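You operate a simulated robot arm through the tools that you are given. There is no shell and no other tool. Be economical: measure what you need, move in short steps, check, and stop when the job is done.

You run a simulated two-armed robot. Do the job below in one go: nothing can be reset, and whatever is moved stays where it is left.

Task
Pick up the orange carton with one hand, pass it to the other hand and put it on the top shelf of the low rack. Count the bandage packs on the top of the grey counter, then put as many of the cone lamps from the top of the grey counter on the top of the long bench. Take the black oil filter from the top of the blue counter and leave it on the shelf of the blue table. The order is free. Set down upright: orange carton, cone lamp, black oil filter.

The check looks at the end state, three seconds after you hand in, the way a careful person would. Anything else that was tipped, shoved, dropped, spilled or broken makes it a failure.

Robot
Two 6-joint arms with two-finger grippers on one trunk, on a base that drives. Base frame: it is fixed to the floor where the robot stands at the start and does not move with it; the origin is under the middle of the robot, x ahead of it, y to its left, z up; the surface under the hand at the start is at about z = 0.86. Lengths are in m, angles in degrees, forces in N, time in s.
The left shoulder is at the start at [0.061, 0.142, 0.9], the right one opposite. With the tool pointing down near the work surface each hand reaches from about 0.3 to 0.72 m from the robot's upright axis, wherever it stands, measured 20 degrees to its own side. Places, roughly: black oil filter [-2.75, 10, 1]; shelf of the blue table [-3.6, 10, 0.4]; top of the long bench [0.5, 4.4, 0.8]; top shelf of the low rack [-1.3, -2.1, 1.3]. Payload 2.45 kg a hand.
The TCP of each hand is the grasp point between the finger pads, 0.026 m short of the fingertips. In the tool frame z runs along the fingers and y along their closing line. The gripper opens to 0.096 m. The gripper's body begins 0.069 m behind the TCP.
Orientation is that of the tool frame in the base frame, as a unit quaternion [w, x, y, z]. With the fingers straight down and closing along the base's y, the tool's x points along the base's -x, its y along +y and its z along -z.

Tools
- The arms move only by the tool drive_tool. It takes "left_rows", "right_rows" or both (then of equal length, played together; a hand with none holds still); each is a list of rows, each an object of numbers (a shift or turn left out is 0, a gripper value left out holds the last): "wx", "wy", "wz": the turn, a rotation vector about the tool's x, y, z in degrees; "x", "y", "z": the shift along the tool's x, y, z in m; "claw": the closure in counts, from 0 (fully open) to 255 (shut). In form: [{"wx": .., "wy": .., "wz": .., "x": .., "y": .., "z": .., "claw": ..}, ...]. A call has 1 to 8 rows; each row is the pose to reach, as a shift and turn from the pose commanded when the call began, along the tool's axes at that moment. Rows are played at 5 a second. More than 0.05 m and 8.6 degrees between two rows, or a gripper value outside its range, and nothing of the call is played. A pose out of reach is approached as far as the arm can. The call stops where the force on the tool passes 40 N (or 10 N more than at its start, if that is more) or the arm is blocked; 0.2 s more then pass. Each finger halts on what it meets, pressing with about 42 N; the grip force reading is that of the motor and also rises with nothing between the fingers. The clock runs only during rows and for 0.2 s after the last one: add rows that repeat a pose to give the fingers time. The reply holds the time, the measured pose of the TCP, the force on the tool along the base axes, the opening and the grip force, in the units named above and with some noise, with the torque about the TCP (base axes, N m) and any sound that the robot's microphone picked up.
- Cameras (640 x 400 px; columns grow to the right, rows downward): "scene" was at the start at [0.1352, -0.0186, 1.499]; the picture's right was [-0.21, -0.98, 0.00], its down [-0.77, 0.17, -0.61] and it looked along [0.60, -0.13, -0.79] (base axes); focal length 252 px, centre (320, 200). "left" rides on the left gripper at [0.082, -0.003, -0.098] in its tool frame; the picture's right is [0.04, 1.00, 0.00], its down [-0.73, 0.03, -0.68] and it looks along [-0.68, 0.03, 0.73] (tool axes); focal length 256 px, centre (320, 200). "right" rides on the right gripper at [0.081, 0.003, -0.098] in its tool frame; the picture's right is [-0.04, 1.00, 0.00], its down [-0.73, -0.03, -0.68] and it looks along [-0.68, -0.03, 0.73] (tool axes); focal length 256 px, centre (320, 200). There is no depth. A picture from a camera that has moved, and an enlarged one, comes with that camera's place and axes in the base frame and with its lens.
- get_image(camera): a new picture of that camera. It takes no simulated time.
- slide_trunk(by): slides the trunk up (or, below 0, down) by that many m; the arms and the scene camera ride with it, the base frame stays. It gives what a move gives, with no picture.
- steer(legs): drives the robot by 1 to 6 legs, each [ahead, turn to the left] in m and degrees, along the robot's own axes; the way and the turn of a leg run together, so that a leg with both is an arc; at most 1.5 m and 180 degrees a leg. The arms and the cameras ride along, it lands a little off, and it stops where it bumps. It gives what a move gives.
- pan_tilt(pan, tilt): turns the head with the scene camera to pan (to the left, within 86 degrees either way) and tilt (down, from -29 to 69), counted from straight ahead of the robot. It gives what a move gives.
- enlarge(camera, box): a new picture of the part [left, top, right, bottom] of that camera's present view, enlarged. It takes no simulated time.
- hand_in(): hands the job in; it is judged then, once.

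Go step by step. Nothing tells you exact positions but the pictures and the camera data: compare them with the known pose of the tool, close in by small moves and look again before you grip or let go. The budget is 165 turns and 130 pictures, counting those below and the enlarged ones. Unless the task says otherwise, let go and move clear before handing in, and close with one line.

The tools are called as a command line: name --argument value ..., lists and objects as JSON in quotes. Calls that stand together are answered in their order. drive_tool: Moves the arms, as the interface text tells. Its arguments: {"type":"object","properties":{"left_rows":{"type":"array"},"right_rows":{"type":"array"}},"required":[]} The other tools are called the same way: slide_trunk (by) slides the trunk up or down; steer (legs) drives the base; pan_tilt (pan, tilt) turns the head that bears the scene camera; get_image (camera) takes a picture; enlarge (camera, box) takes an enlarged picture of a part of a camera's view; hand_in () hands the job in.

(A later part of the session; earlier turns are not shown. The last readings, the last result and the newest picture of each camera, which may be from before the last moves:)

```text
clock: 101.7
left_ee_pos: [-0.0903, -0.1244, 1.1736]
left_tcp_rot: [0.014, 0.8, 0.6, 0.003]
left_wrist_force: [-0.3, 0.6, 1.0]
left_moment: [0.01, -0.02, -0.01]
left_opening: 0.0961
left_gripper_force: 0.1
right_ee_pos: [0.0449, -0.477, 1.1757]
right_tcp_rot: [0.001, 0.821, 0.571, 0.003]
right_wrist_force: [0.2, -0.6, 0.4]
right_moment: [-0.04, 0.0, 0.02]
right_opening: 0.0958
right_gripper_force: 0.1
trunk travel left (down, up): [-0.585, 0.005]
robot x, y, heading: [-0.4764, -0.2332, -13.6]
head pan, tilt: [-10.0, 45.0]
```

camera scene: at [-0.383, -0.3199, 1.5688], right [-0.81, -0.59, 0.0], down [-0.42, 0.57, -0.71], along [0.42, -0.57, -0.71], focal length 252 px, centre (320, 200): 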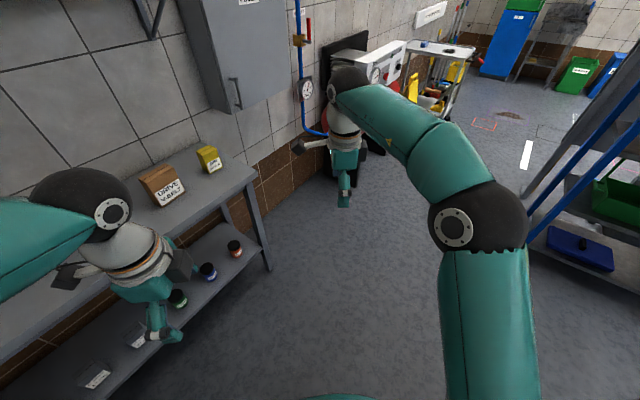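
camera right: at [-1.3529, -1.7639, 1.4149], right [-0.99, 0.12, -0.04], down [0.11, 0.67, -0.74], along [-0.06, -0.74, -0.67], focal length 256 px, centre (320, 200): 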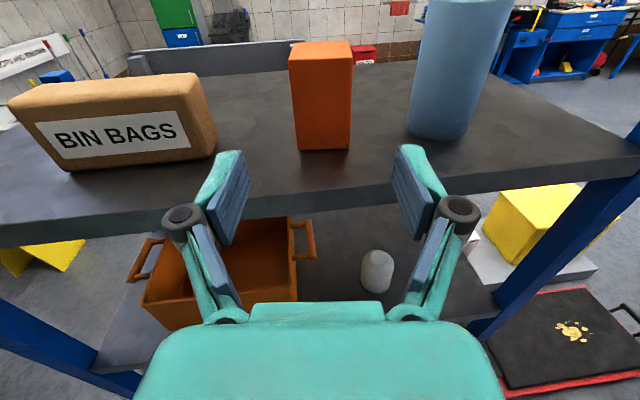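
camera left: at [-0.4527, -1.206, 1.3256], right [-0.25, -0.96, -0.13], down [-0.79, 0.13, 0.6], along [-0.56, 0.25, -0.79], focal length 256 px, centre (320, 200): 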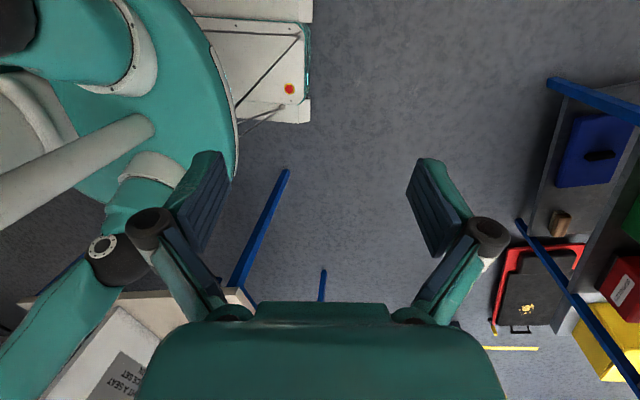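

Small turns work. Continue toward the counter.

steer --legs '[[0, 13], [0, 13], [0, 12], [0.4, 0]]'

steer --legs '[[0, -12], [0, -12]]'

pan_tilt --pan 0 --tilt 45

get_image --camera "scene"

```text
clock: 106.8
left_ee_pos: [0.1203, 0.254, 1.174]
left_tcp_rot: [0.012, 0.563, 0.826, 0.006]
left_wrist_force: [0.0, -0.1, -0.2]
left_moment: [-0.03, 0.01, -0.01]
left_opening: 0.0958
left_gripper_force: 0.0
right_ee_pos: [0.4449, 0.0567, 1.1757]
right_tcp_rot: [0.0, 0.592, 0.806, 0.002]
right_wrist_force: [0.3, 0.5, 0.1]
right_moment: [-0.06, -0.01, -0.01]
right_opening: 0.0961
right_gripper_force: 0.1
trunk travel left (down, up): [-0.585, 0.005]
robot x, y, heading: [-0.1105, -0.0783, 24.0]
head pan, tilt: [-10.0, 45.0]
```

```text
clock: 108.9
left_ee_pos: [0.2367, 0.1269, 1.1749]
left_tcp_rot: [0.013, 0.724, 0.69, 0.005]
left_wrist_force: [-1.1, -0.2, 0.5]
left_moment: [0.01, -0.04, 0.0]
left_opening: 0.0961
left_gripper_force: 0.0
right_ee_pos: [0.4516, -0.1835, 1.1771]
right_tcp_rot: [0.001, 0.748, 0.664, 0.003]
right_wrist_force: [0.8, 0.2, -1.1]
right_moment: [0.03, 0.02, -0.01]
right_opening: 0.0959
right_gripper_force: 0.0
trunk travel left (down, up): [-0.585, 0.005]
robot x, y, heading: [-0.11, -0.0607, 0.2]
head pan, tilt: [-10.0, 45.0]
```

```text
clock: 109.6
left_ee_pos: [0.2372, 0.1273, 1.1748]
left_tcp_rot: [0.013, 0.724, 0.69, 0.004]
left_wrist_force: [-0.6, -0.1, -0.2]
left_moment: [0.01, -0.01, 0.02]
left_opening: 0.0957
left_gripper_force: 0.2
right_ee_pos: [0.4517, -0.1834, 1.1773]
right_tcp_rot: [0.0, 0.748, 0.664, 0.003]
right_wrist_force: [-0.3, -0.6, -0.2]
right_moment: [-0.01, 0.0, 0.01]
right_opening: 0.096
right_gripper_force: 0.0
trunk travel left (down, up): [-0.585, 0.005]
robot x, y, heading: [-0.1154, -0.058, -0.1]
head pan, tilt: [0.0, 45.0]
```

```text
72 pictures are left
camera scene: at [0.0308, -0.0621, 1.5686], right [0.0, -1.0, 0.0], down [-0.71, 0.0, -0.71], along [0.71, 0.0, -0.71], focal length 252 px, centre (320, 200)
```

scene: 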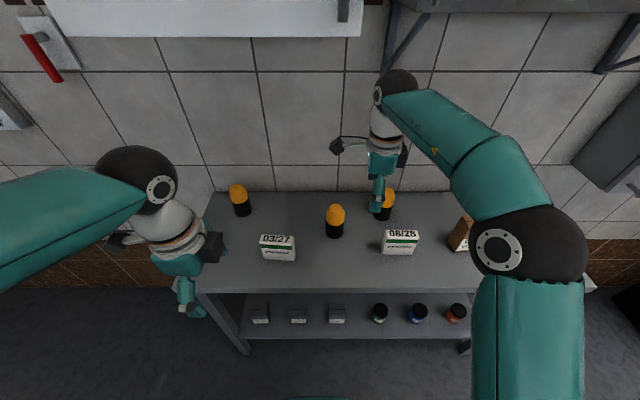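

I'm back in front of the counter. Lower the hands a bit (there's a wall cabinet above) and roll closer.

drive_tool --right_rows '[{"z": 0.04, "y": -0.03}, {"z": 0.08, "y": -0.06}, {"z": 0.11, "y": -0.06}]' --left_rows '[{"z": 0.04}, {"z": 0.08}, {"z": 0.1}]'

steer --legs '[[0.155, 0]]'

get_image --camera "scene"

get_image --camera "right"

get_image --camera "left"

```text
clock: 110.4
left_ee_pos: [0.2382, 0.1244, 1.0749]
left_tcp_rot: [0.013, 0.725, 0.689, 0.003]
left_wrist_force: [-0.4, -1.0, 0.3]
left_moment: [-0.01, 0.03, -0.01]
left_opening: 0.0958
left_gripper_force: 0.0
right_ee_pos: [0.3929, -0.1768, 1.065]
right_tcp_rot: [0.001, 0.748, 0.664, 0.004]
right_wrist_force: [0.4, 0.1, 0.0]
right_moment: [0.03, 0.03, 0.04]
right_opening: 0.0956
right_gripper_force: 0.2
trunk travel left (down, up): [-0.585, 0.005]
robot x, y, heading: [-0.1095, -0.0613, 0.1]
head pan, tilt: [0.0, 45.0]
```

```text
clock: 111.8
left_ee_pos: [0.3969, 0.1245, 1.0756]
left_tcp_rot: [0.013, 0.724, 0.69, 0.003]
left_wrist_force: [1.2, -0.6, 0.3]
left_moment: [0.01, 0.03, 0.0]
left_opening: 0.0958
left_gripper_force: 0.1
right_ee_pos: [0.5512, -0.1771, 1.0641]
right_tcp_rot: [-0.001, 0.747, 0.665, 0.003]
right_wrist_force: [0.6, -0.6, -0.4]
right_moment: [-0.05, 0.0, 0.0]
right_opening: 0.0959
right_gripper_force: 0.1
trunk travel left (down, up): [-0.585, 0.005]
robot x, y, heading: [0.0437, -0.0599, 0.1]
head pan, tilt: [0.0, 45.0]
```

```text
71 pictures are left
camera scene: at [0.1898, -0.0615, 1.5684], right [0.0, -1.0, 0.0], down [-0.71, 0.0, -0.71], along [0.71, 0.0, -0.71], focal length 252 px, centre (320, 200)
```

scene: 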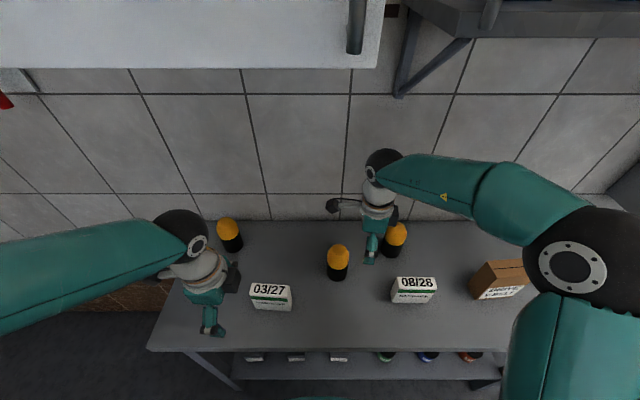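

```text
70 pictures are left
camera right: at [0.5638, -0.0963, 1.1631], right [0.99, -0.16, 0.0], down [-0.12, -0.73, 0.68], along [-0.1, -0.67, -0.74], focal length 256 px, centre (320, 200)
```

right: 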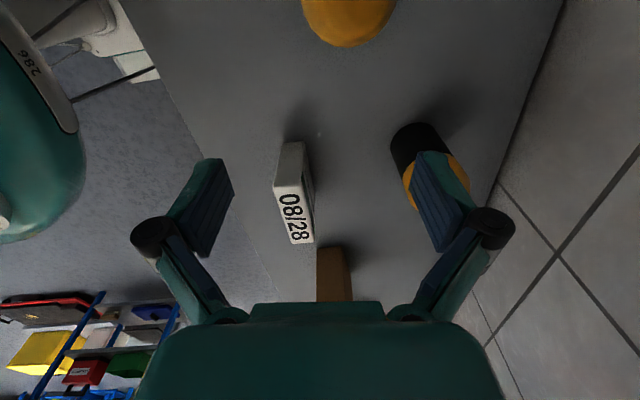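

```text
69 pictures are left
camera left: at [0.3942, 0.208, 1.1723], right [1.0, -0.01, 0.02], down [-0.02, -0.73, 0.69], along [0.01, -0.69, -0.73], focal length 256 px, centre (320, 200)
```

left: 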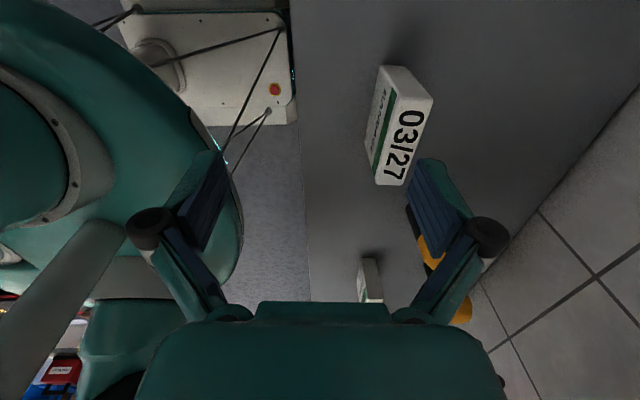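

Both hands are in place. I enlarge the scene for precise lamp positions.

enlarge --camera "scene" --box '[200, 190, 440, 340]'

enlarge --camera "right" --box '[240, 80, 560, 280]'

```text
2.67 times, centred on (320, 265) of scene
camera zoom: at [0.1898, -0.0615, 1.5684], right [0.0, -1.0, 0.0], down [-0.71, 0.0, -0.71], along [0.71, 0.0, -0.71], focal length 674 px, centre (320, 27)
```

zoom: 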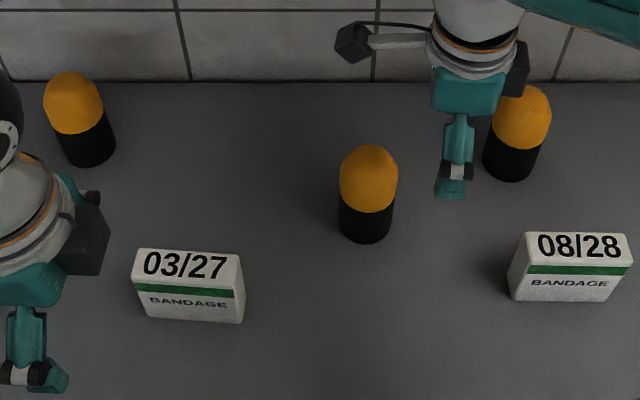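

```text
2.00 times, centred on (400, 180) of right
camera zoom: at [0.5638, -0.0963, 1.1631], right [0.99, -0.16, 0.0], down [-0.12, -0.73, 0.68], along [-0.1, -0.67, -0.74], focal length 512 px, centre (160, 240)
```

zoom: 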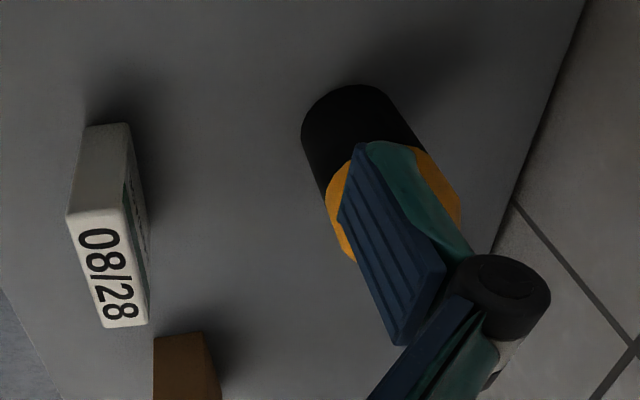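

Lamps: L (0.679, 0.244), R (0.661, −0.303), M (0.586, −0.119); tops ≈0.99. Right takes R, left takes L. Move above them.

drive_tool --right_rows '[{"x": -0.016, "y": 0.0177}, {"x": -0.032, "y": 0.0354}, {"x": -0.048, "y": 0.0531}, {"x": -0.064, "y": 0.0708}, {"x": -0.08, "y": 0.0886}, {"x": -0.096, "y": 0.106}, {"x": -0.112, "y": 0.124}, {"x": -0.112, "y": 0.124}]' --left_rows '[{"x": 0.019, "y": 0.0394}, {"x": 0.038, "y": 0.0789}, {"x": 0.057, "y": 0.118}, {"x": 0.076, "y": 0.158}, {"x": 0.095, "y": 0.197}, {"x": 0.114, "y": 0.2366}, {"x": 0.133, "y": 0.276}, {"x": 0.133, "y": 0.276}]'

get_image --camera "right"

get_image --camera "left"

get_image --camera "scene"

```text
clock: 113.6
left_ee_pos: [0.6752, 0.244, 1.0821]
left_tcp_rot: [0.013, 0.724, 0.69, 0.005]
left_wrist_force: [0.6, 0.2, 0.9]
left_moment: [0.0, -0.06, -0.01]
left_opening: 0.096
left_gripper_force: 0.2
right_ee_pos: [0.6581, -0.3018, 1.0681]
right_tcp_rot: [0.0, 0.747, 0.665, 0.003]
right_wrist_force: [-0.6, 0.0, 0.6]
right_moment: [0.01, -0.03, 0.01]
right_opening: 0.0959
right_gripper_force: 0.2
trunk travel left (down, up): [-0.585, 0.005]
robot x, y, heading: [0.0474, -0.061, 0.2]
head pan, tilt: [0.0, 45.0]
```

```text
66 pictures are left
camera right: at [0.6708, -0.2223, 1.1661], right [0.99, -0.16, 0.01], down [-0.12, -0.73, 0.68], along [-0.1, -0.67, -0.74], focal length 256 px, centre (320, 200)
```

right: 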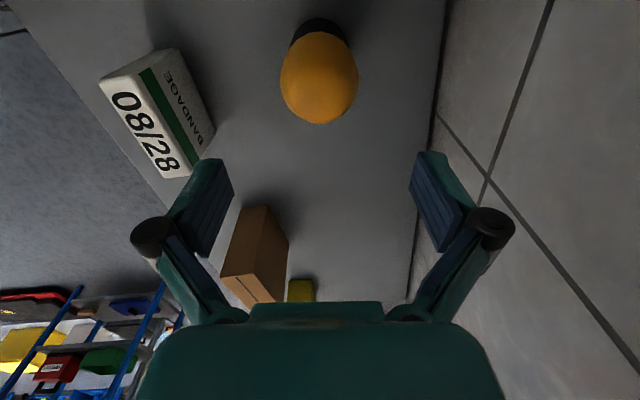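

```text
65 pictures are left
camera left: at [0.6725, 0.328, 1.1793], right [1.0, -0.01, 0.02], down [-0.02, -0.72, 0.69], along [0.01, -0.69, -0.72], focal length 256 px, centre (320, 200)
```

left: 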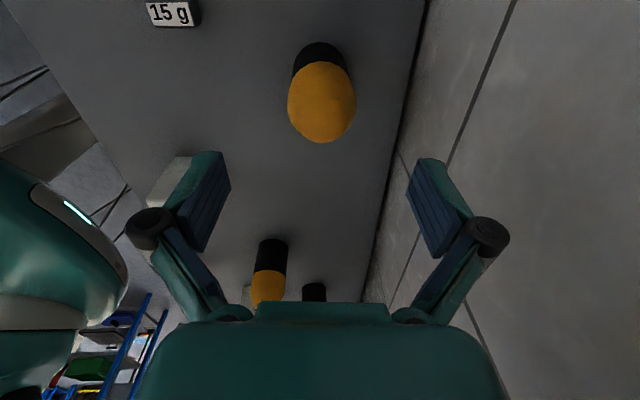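

```text
64 pictures are left
camera scene: at [0.1853, -0.0614, 1.5689], right [0.0, -1.0, 0.0], down [-0.71, 0.0, -0.71], along [0.71, 0.0, -0.71], focal length 252 px, centre (320, 200)
```

scene: 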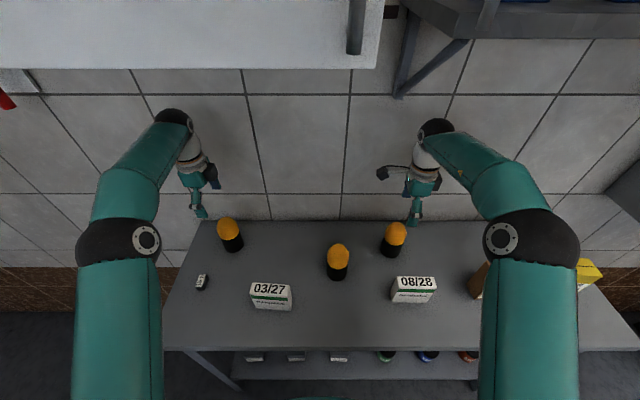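

Centred within a few mm. Descend both to z≈0.94 and grip.

drive_tool --right_rows '[{"x": 0.006, "y": 0.005, "z": 0.04}, {"x": 0.006, "y": 0.005, "z": 0.08}, {"x": 0.006, "y": 0.005, "z": 0.11}, {"x": 0.006, "y": 0.005, "z": 0.128}]' --left_rows '[{"x": -0.006, "y": 0.001, "z": 0.045}, {"x": -0.006, "y": 0.001, "z": 0.09}, {"x": -0.006, "y": 0.0, "z": 0.125}, {"x": -0.006, "y": 0.0, "z": 0.142}]'

get_image --camera "right"

get_image --camera "left"

```text
clock: 114.6
left_ee_pos: [0.68, 0.2381, 0.9385]
left_tcp_rot: [0.012, 0.723, 0.69, 0.003]
left_wrist_force: [-0.3, 0.5, 0.4]
left_moment: [-0.01, 0.0, 0.03]
left_opening: 0.0961
left_gripper_force: 0.0
right_ee_pos: [0.6681, -0.2963, 0.9365]
right_tcp_rot: [-0.001, 0.747, 0.665, 0.002]
right_wrist_force: [0.4, 1.1, 0.4]
right_moment: [-0.04, 0.0, 0.0]
right_opening: 0.0961
right_gripper_force: 0.1
trunk travel left (down, up): [-0.585, 0.005]
robot x, y, heading: [0.0417, -0.0578, 0.4]
head pan, tilt: [0.0, 45.0]
```

```text
63 pictures are left
camera right: at [0.6801, -0.216, 1.035], right [0.99, -0.16, 0.0], down [-0.12, -0.73, 0.68], along [-0.1, -0.67, -0.74], focal length 256 px, centre (320, 200)
```

right: 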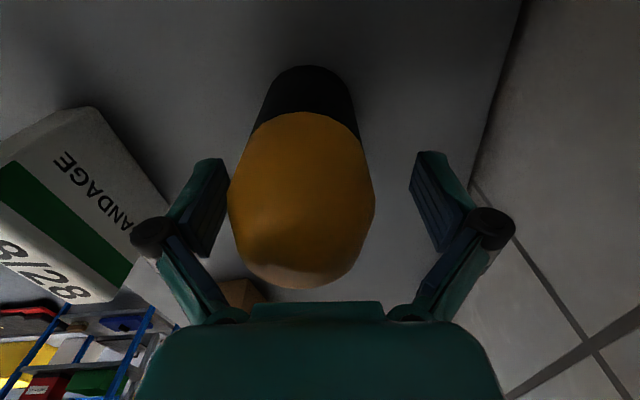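

```text
62 pictures are left
camera left: at [0.6777, 0.3209, 1.0348], right [1.0, -0.01, 0.02], down [-0.02, -0.73, 0.69], along [0.01, -0.69, -0.73], focal length 256 px, centre (320, 200)
```

left: 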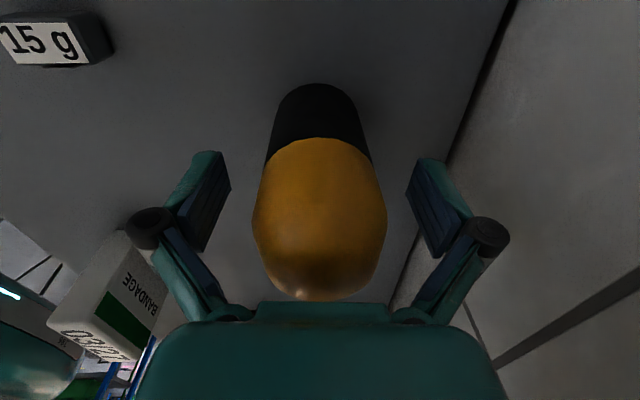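

Left is centred; the right needs a 7 mm shift. Then close both.

drive_tool --right_rows '[{"y": -0.007}, {"y": -0.007, "claw": 255}, {"y": -0.007, "claw": 255}, {"y": -0.007, "claw": 255}, {"y": -0.007, "claw": 255}]' --left_rows '[{}, {"claw": 255}, {"claw": 255}, {"claw": 255}, {"claw": 255}]'

drive_tool --right_rows '[{"z": -0.02}, {"z": -0.05}, {"z": -0.09}, {"z": -0.12}, {"z": -0.13, "y": -0.04}, {"z": -0.13, "y": -0.08}, {"z": -0.13, "y": -0.12}, {"z": -0.13, "y": -0.16}]' --left_rows '[{"z": -0.02}, {"z": -0.05}, {"z": -0.09}, {"z": -0.12}, {"z": -0.13, "y": -0.04}, {"z": -0.13, "y": -0.08}, {"z": -0.13, "y": -0.12}, {"z": -0.13, "y": -0.16}]'

get_image --camera "scene"

```text
clock: 115.8
left_ee_pos: [0.6773, 0.2386, 0.9428]
left_tcp_rot: [0.014, 0.723, 0.69, 0.006]
left_wrist_force: [2.9, 1.5, 25.2]
left_moment: [-0.11, 0.57, -0.03]
left_opening: 0.0611
left_gripper_force: 41.7
right_ee_pos: [0.6578, -0.2954, 0.9421]
right_tcp_rot: [0.002, 0.748, 0.664, 0.006]
right_wrist_force: [2.2, -1.3, 22.7]
right_moment: [0.14, 0.49, 0.03]
right_opening: 0.0614
right_gripper_force: 42.1
trunk travel left (down, up): [-0.585, 0.005]
robot x, y, heading: [0.0433, -0.0582, 0.3]
head pan, tilt: [0.0, 45.0]
```

```text
clock: 117.6
left_ee_pos: [0.514, 0.2466, 1.0658]
left_tcp_rot: [0.014, 0.724, 0.69, 0.005]
left_wrist_force: [-0.2, 0.0, -0.9]
left_moment: [0.03, -0.07, 0.01]
left_opening: 0.061
left_gripper_force: 42.6
right_ee_pos: [0.4967, -0.2764, 1.0699]
right_tcp_rot: [0.001, 0.747, 0.665, 0.003]
right_wrist_force: [-0.5, 1.3, -0.9]
right_moment: [-0.01, -0.03, -0.02]
right_opening: 0.0608
right_gripper_force: 41.6
trunk travel left (down, up): [-0.585, 0.005]
robot x, y, heading: [0.0464, -0.0583, 0.4]
head pan, tilt: [0.0, 45.0]
```

```text
61 pictures are left
camera scene: at [0.1843, -0.0616, 1.569], right [0.0, -1.0, 0.0], down [-0.71, 0.0, -0.71], along [0.71, 0.0, -0.71], focal length 252 px, centre (320, 200)
```

scene: 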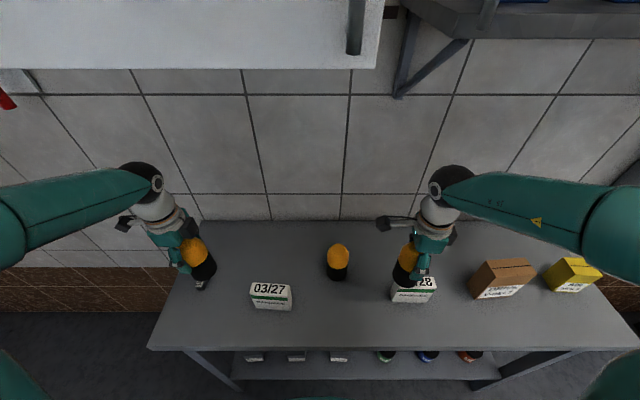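

Both lamps are held. Back away and turn left in small steps toward the long bench.

steer --legs '[[-0.32, 0], [0, 15], [0, 15], [0, 15], [0, 15], [0, 15]]'

steer --legs '[[0, 14]]'

pan_tilt --pan 0 --tilt 20

get_image --camera "scene"

```text
clock: 124.7
left_ee_pos: [-0.4409, 0.4849, 1.0626]
left_tcp_rot: [0.01, 0.162, 0.987, 0.01]
left_wrist_force: [-1.7, 0.9, -1.6]
left_moment: [-0.01, -0.07, 0.01]
left_opening: 0.0606
left_gripper_force: 42.3
right_ee_pos: [0.0561, 0.3238, 1.0695]
right_tcp_rot: [0.001, 0.197, 0.98, 0.002]
right_wrist_force: [0.1, 1.0, -1.6]
right_moment: [-0.04, -0.08, -0.03]
right_opening: 0.0605
right_gripper_force: 42.0
trunk travel left (down, up): [-0.585, 0.005]
robot x, y, heading: [-0.2264, -0.0713, 75.9]
head pan, tilt: [0.0, 45.0]
stopped in leg 6: the robot was blocked; the commanded pose is now the measured one
```

```text
clock: 126.0
left_ee_pos: [-0.5664, 0.4157, 1.0654]
left_tcp_rot: [0.007, 0.042, 0.999, 0.011]
left_wrist_force: [0.8, -0.7, -0.7]
left_moment: [0.01, 0.01, 0.05]
left_opening: 0.0606
left_gripper_force: 41.2
right_ee_pos: [-0.0445, 0.3792, 1.0695]
right_tcp_rot: [-0.002, 0.077, 0.997, 0.002]
right_wrist_force: [-0.9, 0.4, -2.1]
right_moment: [0.02, 0.01, 0.03]
right_opening: 0.061
right_gripper_force: 41.6
trunk travel left (down, up): [-0.585, 0.005]
robot x, y, heading: [-0.2108, -0.0697, 90.1]
head pan, tilt: [0.0, 45.0]
```

```text
clock: 126.9
left_ee_pos: [-0.5651, 0.4145, 1.0648]
left_tcp_rot: [0.007, 0.041, 0.999, 0.013]
left_wrist_force: [0.6, 0.1, -0.6]
left_moment: [0.01, 0.0, -0.02]
left_opening: 0.0605
left_gripper_force: 42.3
right_ee_pos: [-0.0423, 0.3793, 1.0705]
right_tcp_rot: [-0.002, 0.076, 0.997, 0.002]
right_wrist_force: [0.2, -0.4, -1.8]
right_moment: [-0.01, 0.02, 0.01]
right_opening: 0.0606
right_gripper_force: 42.0
trunk travel left (down, up): [-0.585, 0.005]
robot x, y, heading: [-0.2169, -0.0731, 90.1]
head pan, tilt: [0.0, 20.0]
```

```text
60 pictures are left
camera scene: at [-0.2115, 0.0809, 1.6072], right [1.0, 0.0, 0.0], down [0.0, -0.34, -0.94], along [0.0, 0.94, -0.34], focal length 252 px, centre (320, 200)
```

scene: 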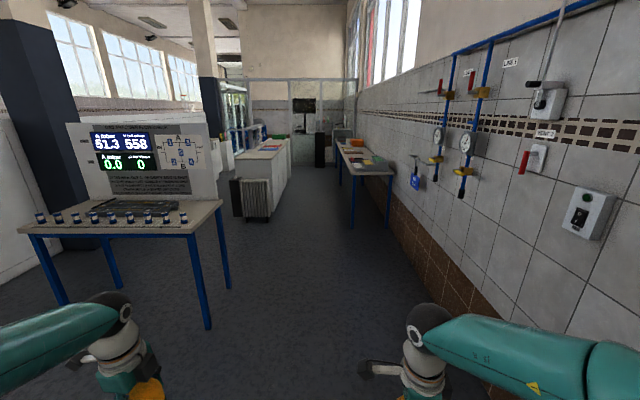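

The long bench is along the right wall starting near (0.25, 3.35). I drive up the aisle.

steer --legs '[[1.3, 0], [1.3, 0]]'

pan_tilt --pan -25 --tilt 25

get_image --camera "scene"

```text
clock: 139.8
left_ee_pos: [-0.5932, 3.0233, 1.0653]
left_tcp_rot: [0.006, 0.034, 0.999, 0.012]
left_wrist_force: [0.8, 0.0, -1.0]
left_moment: [-0.01, -0.01, -0.02]
left_opening: 0.0606
left_gripper_force: 41.7
right_ee_pos: [-0.0713, 2.9957, 1.0692]
right_tcp_rot: [-0.002, 0.07, 0.998, 0.002]
right_wrist_force: [-0.7, 0.3, -1.4]
right_moment: [-0.03, -0.04, 0.03]
right_opening: 0.0606
right_gripper_force: 41.6
trunk travel left (down, up): [-0.585, 0.005]
robot x, y, heading: [-0.2289, 2.5412, 91.2]
head pan, tilt: [0.0, 20.0]
```

```text
clock: 140.7
left_ee_pos: [-0.5911, 3.0233, 1.0663]
left_tcp_rot: [0.007, 0.034, 0.999, 0.012]
left_wrist_force: [0.9, -0.7, -1.5]
left_moment: [-0.02, 0.03, 0.0]
left_opening: 0.0606
left_gripper_force: 41.9
right_ee_pos: [-0.0716, 2.995, 1.0698]
right_tcp_rot: [-0.002, 0.07, 0.998, 0.002]
right_wrist_force: [-1.0, 0.2, -0.9]
right_moment: [0.02, 0.0, 0.0]
right_opening: 0.0603
right_gripper_force: 42.3
trunk travel left (down, up): [-0.585, 0.005]
robot x, y, heading: [-0.2287, 2.5381, 90.9]
head pan, tilt: [-25.0, 25.0]
```

```text
59 pictures are left
camera scene: at [-0.1953, 2.6858, 1.5992], right [0.91, -0.41, 0.0], down [-0.17, -0.39, -0.91], along [0.37, 0.83, -0.42], focal length 252 px, centre (320, 200)
```

scene: 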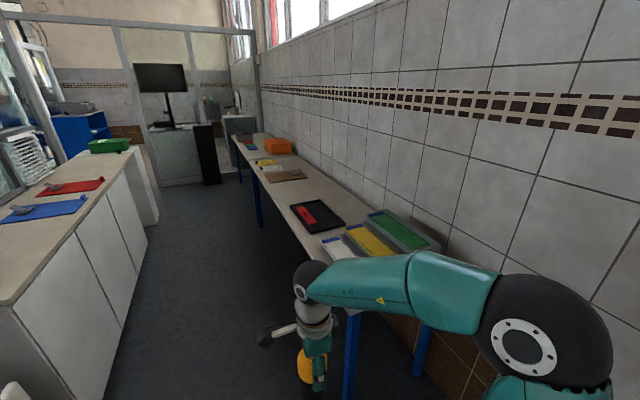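

Bench has a free stretch between the black mat (y≈4.05) and the brown board (y≈4.95). I drive to y≈4.45 and turn to face it.

steer --legs '[[1.0, -1], [0.9, 0]]'

steer --legs '[[0, -15], [0, -15], [0, -15], [0, -15], [0, -15], [0, -14]]'

pan_tilt --pan 0 --tilt 45

get_image --camera "scene"

```text
clock: 150.2
left_ee_pos: [-0.6169, 4.8926, 1.0656]
left_tcp_rot: [0.007, 0.034, 0.999, 0.013]
left_wrist_force: [-0.1, 0.1, -1.4]
left_moment: [0.01, 0.0, 0.02]
left_opening: 0.0603
left_gripper_force: 42.2
right_ee_pos: [-0.0942, 4.8658, 1.0703]
right_tcp_rot: [-0.002, 0.07, 0.998, 0.002]
right_wrist_force: [-0.6, 0.7, -1.2]
right_moment: [-0.01, 0.0, 0.0]
right_opening: 0.0604
right_gripper_force: 41.9
trunk travel left (down, up): [-0.585, 0.005]
robot x, y, heading: [-0.2577, 4.4124, 91.0]
head pan, tilt: [-25.0, 25.0]
```

```text
clock: 155.6
left_ee_pos: [0.1116, 4.8919, 1.068]
left_tcp_rot: [0.011, 0.628, 0.778, 0.007]
left_wrist_force: [0.9, -0.5, -0.2]
left_moment: [0.07, 0.0, 0.0]
left_opening: 0.0601
left_gripper_force: 42.1
right_ee_pos: [0.2324, 4.383, 1.0713]
right_tcp_rot: [-0.001, 0.653, 0.757, 0.003]
right_wrist_force: [0.8, -0.1, -1.0]
right_moment: [0.05, 0.04, -0.01]
right_opening: 0.0604
right_gripper_force: 42.2
trunk travel left (down, up): [-0.585, 0.005]
robot x, y, heading: [-0.2657, 4.4621, 16.0]
head pan, tilt: [-25.0, 25.0]
stopped in leg 5: the robot was blocked; the commanded pose is now the measured one
```

```text
clock: 156.5
left_ee_pos: [0.1101, 4.895, 1.0663]
left_tcp_rot: [0.011, 0.626, 0.779, 0.007]
left_wrist_force: [0.4, -0.4, -1.6]
left_moment: [0.02, 0.02, -0.03]
left_opening: 0.0602
left_gripper_force: 42.1
right_ee_pos: [0.2302, 4.3869, 1.0701]
right_tcp_rot: [0.0, 0.653, 0.758, 0.002]
right_wrist_force: [0.1, -0.3, -1.2]
right_moment: [-0.01, 0.01, -0.01]
right_opening: 0.0605
right_gripper_force: 42.1
trunk travel left (down, up): [-0.585, 0.005]
robot x, y, heading: [-0.2667, 4.4665, 15.8]
head pan, tilt: [0.0, 45.0]
```

```text
58 pictures are left
camera scene: at [-0.1289, 4.5012, 1.5687], right [0.27, -0.96, 0.0], down [-0.68, -0.19, -0.71], along [0.68, 0.19, -0.71], focal length 252 px, centre (320, 200)
```

scene: 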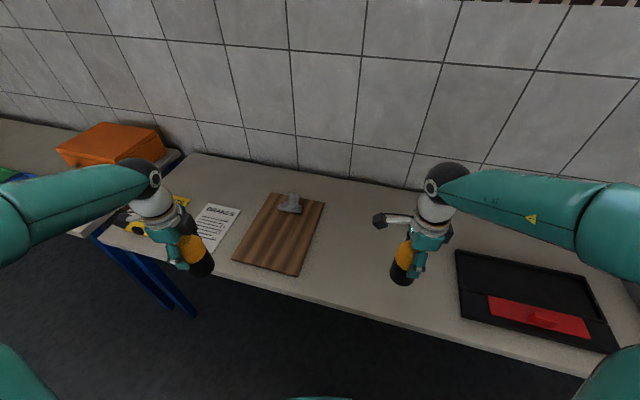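

The bench stretch between clipboard (y>4.68) and tray (y<4.17) is free. I bring the right lamp to (0.37, 4.32) and the left to (0.36, 4.55).

drive_tool --right_rows '[{"x": -0.03, "y": 0.035}, {"x": -0.06, "y": 0.07}, {"x": -0.087, "y": 0.1}, {"x": -0.087, "y": 0.1287}, {"x": -0.087, "y": 0.1287, "z": 0.04}, {"x": -0.087, "y": 0.1287, "z": 0.08}, {"x": -0.087, "y": 0.1287, "z": 0.12}, {"x": -0.087, "y": 0.1287, "z": 0.145}]' --left_rows '[{"x": -0.04, "y": 0.02}, {"x": -0.08, "y": 0.04}, {"x": -0.12, "y": 0.06}, {"x": -0.165, "y": 0.08}, {"x": -0.21, "y": 0.1}, {"x": -0.255, "y": 0.12}, {"x": -0.3, "y": 0.14}, {"x": -0.345, "y": 0.155}]'

get_image --camera "scene"

get_image --camera "right"

```text
clock: 158.3
left_ee_pos: [0.3356, 4.5897, 1.0754]
left_tcp_rot: [0.009, 0.627, 0.779, 0.005]
left_wrist_force: [-0.3, 0.4, 0.9]
left_moment: [0.0, 0.02, -0.01]
left_opening: 0.0603
left_gripper_force: 42.3
right_ee_pos: [0.3717, 4.3188, 0.924]
right_tcp_rot: [-0.002, 0.654, 0.757, 0.002]
right_wrist_force: [1.1, -0.7, -1.4]
right_moment: [-0.01, 0.08, -0.01]
right_opening: 0.0601
right_gripper_force: 41.6
trunk travel left (down, up): [-0.585, 0.005]
robot x, y, heading: [-0.2654, 4.4664, 16.1]
head pan, tilt: [0.0, 45.0]
```

```text
57 pictures are left
camera scene: at [-0.1248, 4.5, 1.5684], right [0.27, -0.96, 0.0], down [-0.68, -0.19, -0.7], along [0.68, 0.19, -0.71], focal length 252 px, centre (320, 200)
```

scene: 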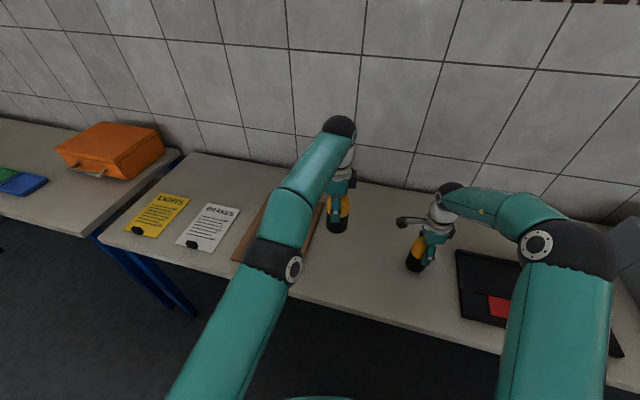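

```text
56 pictures are left
camera right: at [0.3647, 4.3982, 1.0224], right [0.99, 0.11, 0.0], down [0.08, -0.73, 0.67], along [0.07, -0.67, -0.74], focal length 256 px, centre (320, 200)
```

right: 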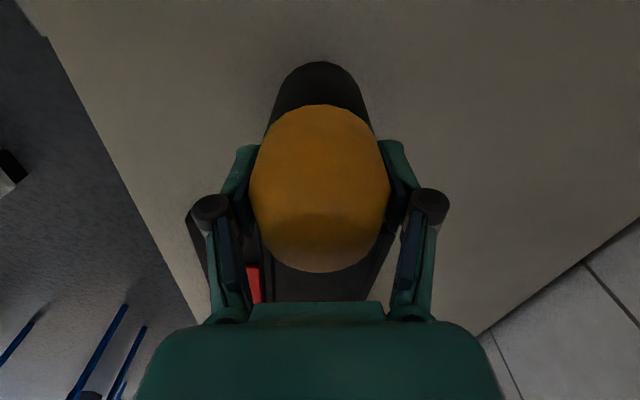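

Lower the right lamp in small steps to find the bench top.

drive_tool --right_rows '[{"z": 0.01}, {"z": 0.02}, {"z": 0.028}, {"z": 0.034}]' --left_rows '[{"x": -0.03, "y": 0.01}, {"x": -0.035, "y": 0.01, "z": 0.04}, {"x": -0.035, "y": 0.01, "z": 0.08}, {"x": -0.035, "y": 0.01, "z": 0.12}]'

enlarge --camera "scene" --box '[300, 170, 480, 290]'

```text
clock: 159.3
left_ee_pos: [0.3507, 4.5569, 0.9653]
left_tcp_rot: [0.013, 0.626, 0.78, 0.006]
left_wrist_force: [0.9, 0.4, -1.9]
left_moment: [0.04, 0.03, 0.02]
left_opening: 0.0603
left_gripper_force: 41.9
left hand out of reach, approached as far as the arm can: row 1, 2, 3, 4
right_ee_pos: [0.3743, 4.321, 0.9027]
right_tcp_rot: [0.005, 0.654, 0.757, 0.008]
right_wrist_force: [-3.6, -2.2, 18.2]
right_moment: [0.08, 1.03, 0.13]
right_opening: 0.0604
right_gripper_force: 42.5
trunk travel left (down, up): [-0.585, 0.005]
robot x, y, heading: [-0.2678, 4.4651, 15.9]
head pan, tilt: [0.0, 45.0]
stopped in row 4 (right hand): the force on the tool passed its limit at 49 N (the readings are from after the stop); the commanded pose is now the measured one
```

```text
3.33 times, centred on (390, 230) of scene
camera zoom: at [-0.1303, 4.5023, 1.5689], right [0.27, -0.96, 0.0], down [-0.68, -0.19, -0.71], along [0.68, 0.19, -0.71], focal length 842 px, centre (87, 100)
```

zoom: 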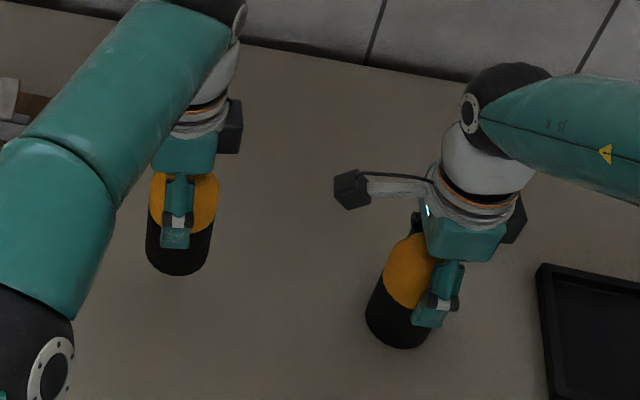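

The right lamp is on the bench (top ≈0.82). Release it and rise; lower the left lamp toward the same height.

drive_tool --right_rows '[{"z": -0.002, "claw": 180}, {"z": -0.002, "claw": 90}, {"z": -0.002, "claw": 0}, {"z": -0.002, "claw": 0}, {"z": -0.03}, {"z": -0.07}, {"z": -0.11}, {"z": -0.14}]' --left_rows '[{"z": 0.01}, {"z": 0.02}, {"z": 0.03}, {"z": 0.04}, {"z": 0.046}, {"z": 0.05}, {"z": 0.053}, {"z": 0.053}]'

get_image --camera "scene"

get_image --camera "left"

```text
clock: 161.1
left_ee_pos: [0.3524, 4.5555, 0.913]
left_tcp_rot: [0.012, 0.627, 0.779, 0.006]
left_wrist_force: [0.2, -0.6, -1.6]
left_moment: [0.05, -0.01, 0.02]
left_opening: 0.0599
left_gripper_force: 42.0
right_ee_pos: [0.3709, 4.3185, 1.0396]
right_tcp_rot: [0.004, 0.653, 0.757, 0.006]
right_wrist_force: [-0.8, -0.4, 0.2]
right_moment: [0.02, -0.02, 0.0]
right_opening: 0.096
right_gripper_force: 0.1
trunk travel left (down, up): [-0.585, 0.005]
robot x, y, heading: [-0.2652, 4.4652, 16.1]
head pan, tilt: [0.0, 45.0]
```

```text
54 pictures are left
camera scene: at [-0.1293, 4.5017, 1.5686], right [0.27, -0.96, 0.0], down [-0.68, -0.19, -0.71], along [0.68, 0.19, -0.71], focal length 252 px, centre (320, 200)
```

scene: 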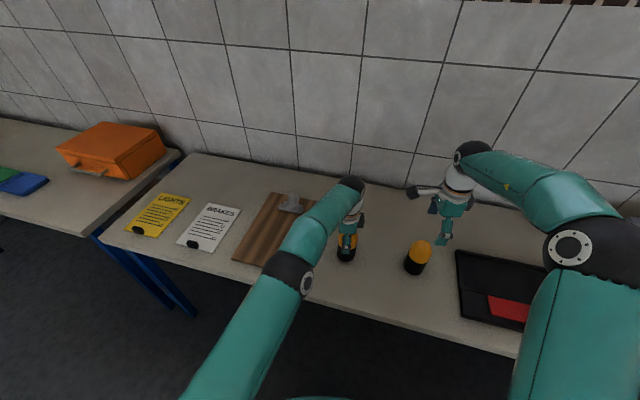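

```text
53 pictures are left
camera left: at [0.3293, 4.6354, 1.01], right [0.97, 0.25, 0.02], down [0.17, -0.71, 0.69], along [0.19, -0.66, -0.73], focal length 256 px, centre (320, 200)
```

left: 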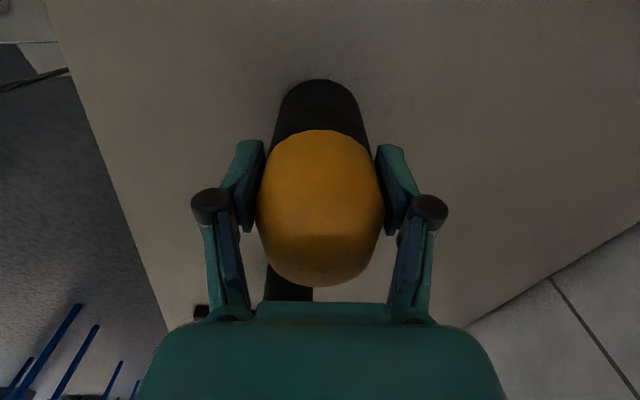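

The right lamp stands upright. Set the left lamp down the last centimetre.

drive_tool --left_rows '[{"z": 0.004}, {"z": 0.008}, {"z": 0.011}, {"z": 0.013}]'

```text
clock: 162.1
left_ee_pos: [0.3531, 4.5556, 0.9051]
left_tcp_rot: [0.015, 0.626, 0.78, 0.008]
left_wrist_force: [-2.1, 2.9, 20.9]
left_moment: [-0.2, 0.88, -0.14]
left_opening: 0.0602
left_gripper_force: 41.9
right_ee_pos: [0.3691, 4.3181, 1.0408]
right_tcp_rot: [0.005, 0.654, 0.756, 0.008]
right_wrist_force: [2.0, -0.6, -0.2]
right_moment: [-0.04, -0.02, -0.02]
right_opening: 0.096
right_gripper_force: 0.0
trunk travel left (down, up): [-0.585, 0.005]
robot x, y, heading: [-0.2696, 4.464, 15.7]
head pan, tilt: [0.0, 45.0]
```

Contact at 21 N. Release and rise.

drive_tool --left_rows '[{"z": -0.002, "claw": 180}, {"z": -0.002, "claw": 90}, {"z": -0.002, "claw": 0}, {"z": -0.002, "claw": 0}, {"z": -0.03}, {"z": -0.07}, {"z": -0.11}, {"z": -0.15}]'

drive_tool --left_rows '[{"y": -0.04}, {"y": -0.08}, {"y": -0.12}, {"y": -0.16}, {"y": -0.18}]' --right_rows '[{"y": -0.04, "z": -0.02}, {"y": -0.08, "z": -0.04}, {"y": -0.12, "z": -0.04}, {"y": -0.16, "z": -0.04}, {"y": -0.18, "z": -0.04}]'

get_image --camera "scene"

```text
clock: 163.9
left_ee_pos: [0.3379, 4.5564, 1.0381]
left_tcp_rot: [0.011, 0.627, 0.779, 0.006]
left_wrist_force: [0.2, 0.0, -0.1]
left_moment: [0.01, 0.03, -0.04]
left_opening: 0.0962
left_gripper_force: 0.1
left hand out of reach, approached as far as the arm can: row 7, 8
right_ee_pos: [0.373, 4.3193, 1.0393]
right_tcp_rot: [0.004, 0.653, 0.757, 0.007]
right_wrist_force: [0.1, -0.4, 0.7]
right_moment: [-0.01, 0.01, 0.02]
right_opening: 0.0963
right_gripper_force: 0.0
trunk travel left (down, up): [-0.585, 0.005]
robot x, y, heading: [-0.2684, 4.4646, 16.0]
head pan, tilt: [0.0, 45.0]
```

```text
clock: 165.1
left_ee_pos: [0.1611, 4.519, 1.035]
left_tcp_rot: [0.013, 0.626, 0.78, 0.004]
left_wrist_force: [0.0, 0.4, -0.7]
left_moment: [-0.01, -0.03, -0.01]
left_opening: 0.0959
left_gripper_force: 0.0
right_ee_pos: [0.1944, 4.2921, 1.0774]
right_tcp_rot: [0.004, 0.653, 0.757, 0.007]
right_wrist_force: [0.1, -0.6, 0.2]
right_moment: [0.01, 0.01, 0.04]
right_opening: 0.0958
right_gripper_force: 0.1
trunk travel left (down, up): [-0.585, 0.005]
robot x, y, heading: [-0.2703, 4.4635, 15.7]
head pan, tilt: [0.0, 45.0]
```

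```text
52 pictures are left
camera scene: at [-0.1298, 4.5016, 1.5687], right [0.27, -0.96, 0.0], down [-0.68, -0.19, -0.71], along [0.68, 0.19, -0.71], focal length 252 px, centre (320, 200)
```

scene: 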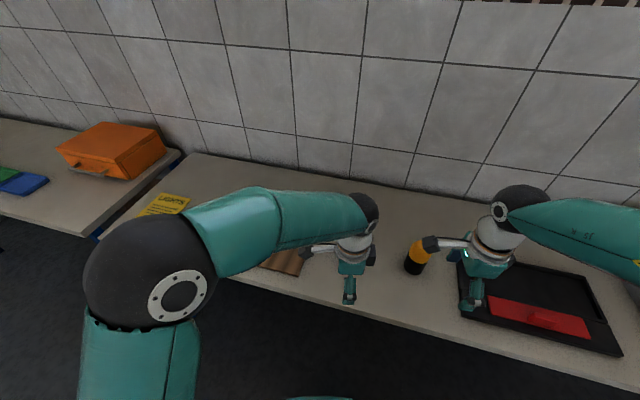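

Both lamps are on the bench. Now turn left up the aisle and look for the way to the blue counter.

steer --legs '[[0, 14], [0, 15], [0, 15], [0, 15], [0, 15]]'

pan_tilt --pan 0 --tilt 15

get_image --camera "scene"

pan_tilt --pan -80 --tilt 40

get_image --camera "scene"

```text
clock: 170.1
left_ee_pos: [-0.1747, 4.8917, 1.0359]
left_tcp_rot: [0.008, 0.063, 0.998, 0.011]
left_wrist_force: [-0.1, 0.3, -0.2]
left_moment: [-0.04, -0.1, 0.02]
left_opening: 0.096
left_gripper_force: 0.0
right_ee_pos: [0.0491, 4.8478, 1.0778]
right_tcp_rot: [0.0, 0.098, 0.995, 0.008]
right_wrist_force: [-0.8, 1.0, 0.5]
right_moment: [-0.04, -0.05, 0.0]
right_opening: 0.096
right_gripper_force: 0.1
trunk travel left (down, up): [-0.585, 0.005]
robot x, y, heading: [-0.2216, 4.4643, 87.1]
head pan, tilt: [0.0, 45.0]
stopped in leg 5: the robot was blocked; the commanded pose is now the measured one
```

```text
clock: 171.1
left_ee_pos: [-0.1728, 4.8912, 1.0363]
left_tcp_rot: [0.007, 0.063, 0.998, 0.011]
left_wrist_force: [-0.5, -0.3, 0.3]
left_moment: [0.0, -0.03, -0.02]
left_opening: 0.096
left_gripper_force: 0.0
right_ee_pos: [0.0519, 4.8478, 1.0773]
right_tcp_rot: [-0.001, 0.097, 0.995, 0.006]
right_wrist_force: [-0.4, 1.2, 0.2]
right_moment: [-0.04, -0.04, 0.02]
right_opening: 0.0962
right_gripper_force: 0.0
trunk travel left (down, up): [-0.585, 0.005]
robot x, y, heading: [-0.2186, 4.4648, 87.4]
head pan, tilt: [0.0, 15.0]
```

```text
51 pictures are left
camera scene: at [-0.2112, 4.6168, 1.6154], right [1.0, -0.05, 0.0], down [-0.01, -0.26, -0.97], along [0.04, 0.96, -0.26], focal length 252 px, centre (320, 200)
```

scene: 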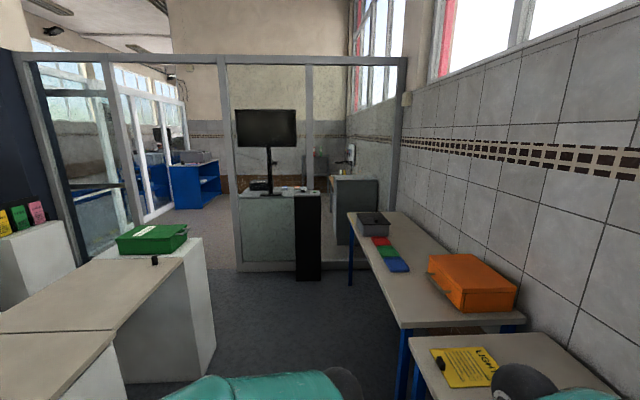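

```text
clock: 172.6
left_ee_pos: [-0.1719, 4.8916, 1.0349]
left_tcp_rot: [0.008, 0.062, 0.998, 0.011]
left_wrist_force: [-0.4, -0.4, -0.6]
left_moment: [-0.03, -0.01, 0.03]
left_opening: 0.0958
left_gripper_force: 0.1
right_ee_pos: [0.0526, 4.8471, 1.0787]
right_tcp_rot: [0.0, 0.097, 0.995, 0.008]
right_wrist_force: [0.2, -1.5, -0.1]
right_moment: [-0.01, 0.0, 0.01]
right_opening: 0.0958
right_gripper_force: 0.0
trunk travel left (down, up): [-0.585, 0.005]
robot x, y, heading: [-0.2215, 4.4654, 87.4]
head pan, tilt: [-80.0, 40.0]
```

```text
50 pictures are left
camera scene: at [-0.1313, 4.5343, 1.576], right [0.13, -0.99, 0.0], down [-0.64, -0.08, -0.77], along [0.76, 0.1, -0.64], focal length 252 px, centre (320, 200)
```

scene: 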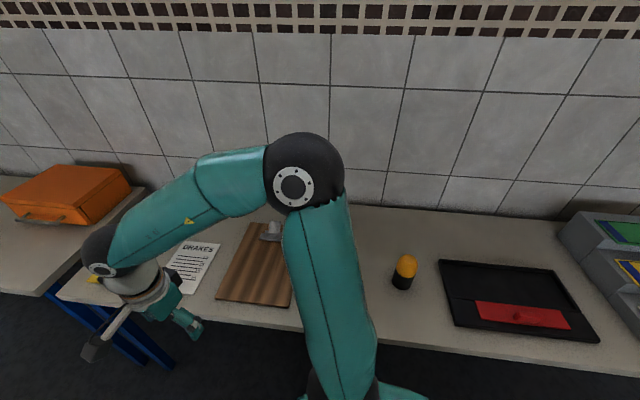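

The far partition has a doorway on the left toward the blue counter. I move up the aisle and look again; also double-check the second lamp from here.

steer --legs '[[0.5, 2]]'

pan_tilt --pan -86 --tilt 35

get_image --camera "scene"

steer --legs '[[1.15, 0]]'

pan_tilt --pan 40 --tilt 20

get_image --camera "scene"

```text
clock: 175.6
left_ee_pos: [-0.1732, 5.395, 1.0339]
left_tcp_rot: [0.007, 0.046, 0.999, 0.011]
left_wrist_force: [0.3, 0.7, -0.2]
left_moment: [-0.01, -0.01, -0.03]
left_opening: 0.0959
left_gripper_force: 0.0
right_ee_pos: [0.0539, 5.3581, 1.0785]
right_tcp_rot: [-0.002, 0.08, 0.997, 0.006]
right_wrist_force: [0.6, 0.0, 0.0]
right_moment: [-0.02, -0.02, 0.0]
right_opening: 0.0959
right_gripper_force: 0.0
trunk travel left (down, up): [-0.585, 0.005]
robot x, y, heading: [-0.2045, 4.9661, 89.6]
head pan, tilt: [-80.0, 40.0]
```

```text
clock: 176.3
left_ee_pos: [-0.1734, 5.3932, 1.0368]
left_tcp_rot: [0.007, 0.046, 0.999, 0.011]
left_wrist_force: [-0.1, 0.4, -0.5]
left_moment: [0.02, 0.01, 0.0]
left_opening: 0.096
left_gripper_force: 0.1
right_ee_pos: [0.0525, 5.3577, 1.0789]
right_tcp_rot: [-0.002, 0.08, 0.997, 0.008]
right_wrist_force: [-0.5, -0.5, 0.2]
right_moment: [0.0, -0.02, 0.0]
right_opening: 0.0959
right_gripper_force: 0.0
trunk travel left (down, up): [-0.585, 0.005]
robot x, y, heading: [-0.2063, 4.9661, 89.5]
head pan, tilt: [-85.9, 35.0]
```

```text
49 pictures are left
camera scene: at [-0.115, 5.0302, 1.5835], right [0.06, -1.0, 0.0], down [-0.57, -0.04, -0.82], along [0.82, 0.05, -0.57], focal length 252 px, centre (320, 200)
```

scene: 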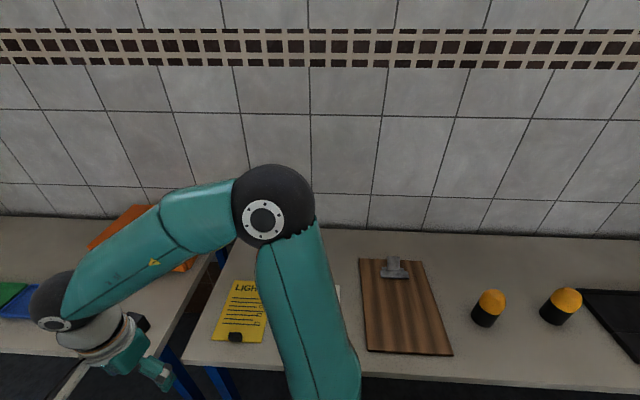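

```text
clock: 182.2
left_ee_pos: [-0.1762, 6.5358, 1.0358]
left_tcp_rot: [0.006, 0.038, 0.999, 0.011]
left_wrist_force: [-0.3, 0.7, 0.3]
left_moment: [-0.03, -0.04, 0.03]
left_opening: 0.0961
left_gripper_force: 0.0
right_ee_pos: [0.0512, 6.5035, 1.0785]
right_tcp_rot: [-0.001, 0.073, 0.997, 0.007]
right_wrist_force: [-0.5, 0.4, -0.1]
right_moment: [-0.02, 0.01, -0.02]
right_opening: 0.0961
right_gripper_force: 0.1
trunk travel left (down, up): [-0.585, 0.005]
robot x, y, heading: [-0.2009, 6.1046, 90.2]
head pan, tilt: [-85.9, 35.0]
```

```text
clock: 184.2
left_ee_pos: [-0.1757, 6.5352, 1.0363]
left_tcp_rot: [0.006, 0.038, 0.999, 0.012]
left_wrist_force: [0.6, 0.6, -0.9]
left_moment: [0.02, 0.02, -0.01]
left_opening: 0.0961
left_gripper_force: 0.0
right_ee_pos: [0.0512, 6.5017, 1.0787]
right_tcp_rot: [-0.001, 0.073, 0.997, 0.007]
right_wrist_force: [-0.1, 0.2, -0.5]
right_moment: [0.05, 0.01, 0.02]
right_opening: 0.096
right_gripper_force: 0.0
trunk travel left (down, up): [-0.585, 0.005]
robot x, y, heading: [-0.1988, 6.1034, 90.3]
head pan, tilt: [40.0, 20.0]
```

```text
48 pictures are left
camera scene: at [-0.2603, 6.2365, 1.6073], right [0.76, 0.65, 0.0], down [0.22, -0.26, -0.94], along [-0.61, 0.72, -0.34], focal length 252 px, centre (320, 200)
```

scene: 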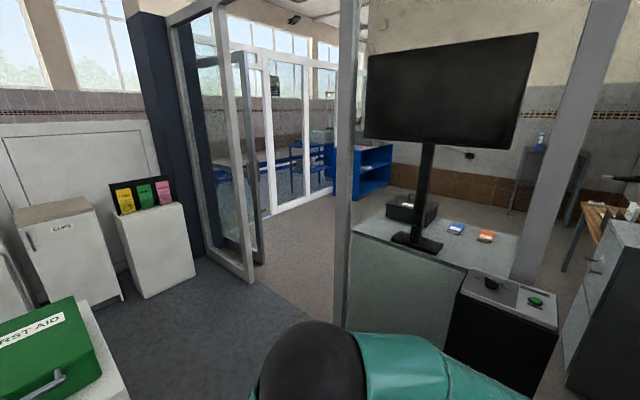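

Both lamps stand on the bench. The doorway is about 0.9 m wide (x −2.1…−1.2 at y≈7.4). I stretch the hands forward to narrow the elbows, then check.

drive_tool --left_rows '[{"x": 0.025, "y": 0.038}, {"x": 0.05, "y": 0.076}, {"x": 0.075, "y": 0.114}, {"x": 0.1, "y": 0.152}, {"x": 0.12, "y": 0.19}]' --right_rows '[{"x": 0.025, "y": 0.044}, {"x": 0.05, "y": 0.088}, {"x": 0.075, "y": 0.132}, {"x": 0.1, "y": 0.176}, {"x": 0.12, "y": 0.22}]'

pan_tilt --pan 0 --tilt 60

get_image --camera "scene"

```text
refused: row 1 steps farther than a row can; nothing moved
```

```text
clock: 185.3
left_ee_pos: [-0.176, 6.5343, 1.0356]
left_tcp_rot: [0.007, 0.039, 0.999, 0.011]
left_wrist_force: [-0.4, -0.1, 0.2]
left_moment: [-0.01, 0.0, 0.01]
left_opening: 0.096
left_gripper_force: 0.0
right_ee_pos: [0.0513, 6.5019, 1.0801]
right_tcp_rot: [-0.001, 0.074, 0.997, 0.007]
right_wrist_force: [0.0, -0.1, 0.3]
right_moment: [0.03, -0.01, -0.03]
right_opening: 0.096
right_gripper_force: 0.1
trunk travel left (down, up): [-0.585, 0.005]
robot x, y, heading: [-0.2018, 6.1111, 90.2]
head pan, tilt: [0.0, 60.0]
```

```text
47 pictures are left
camera scene: at [-0.2006, 6.2321, 1.5493], right [1.0, 0.01, 0.0], down [0.0, -0.87, -0.5], along [0.0, 0.5, -0.87], focal length 252 px, centre (320, 200)
```

scene: 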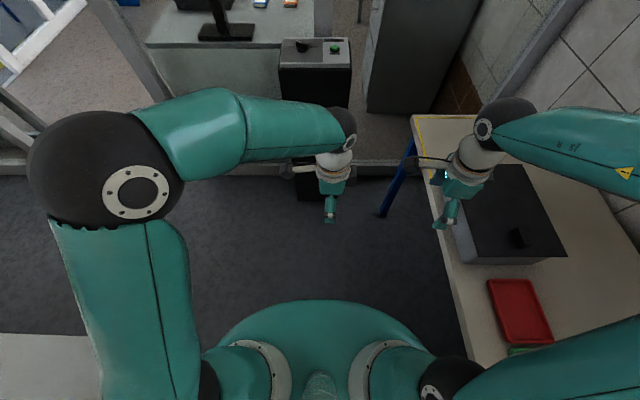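

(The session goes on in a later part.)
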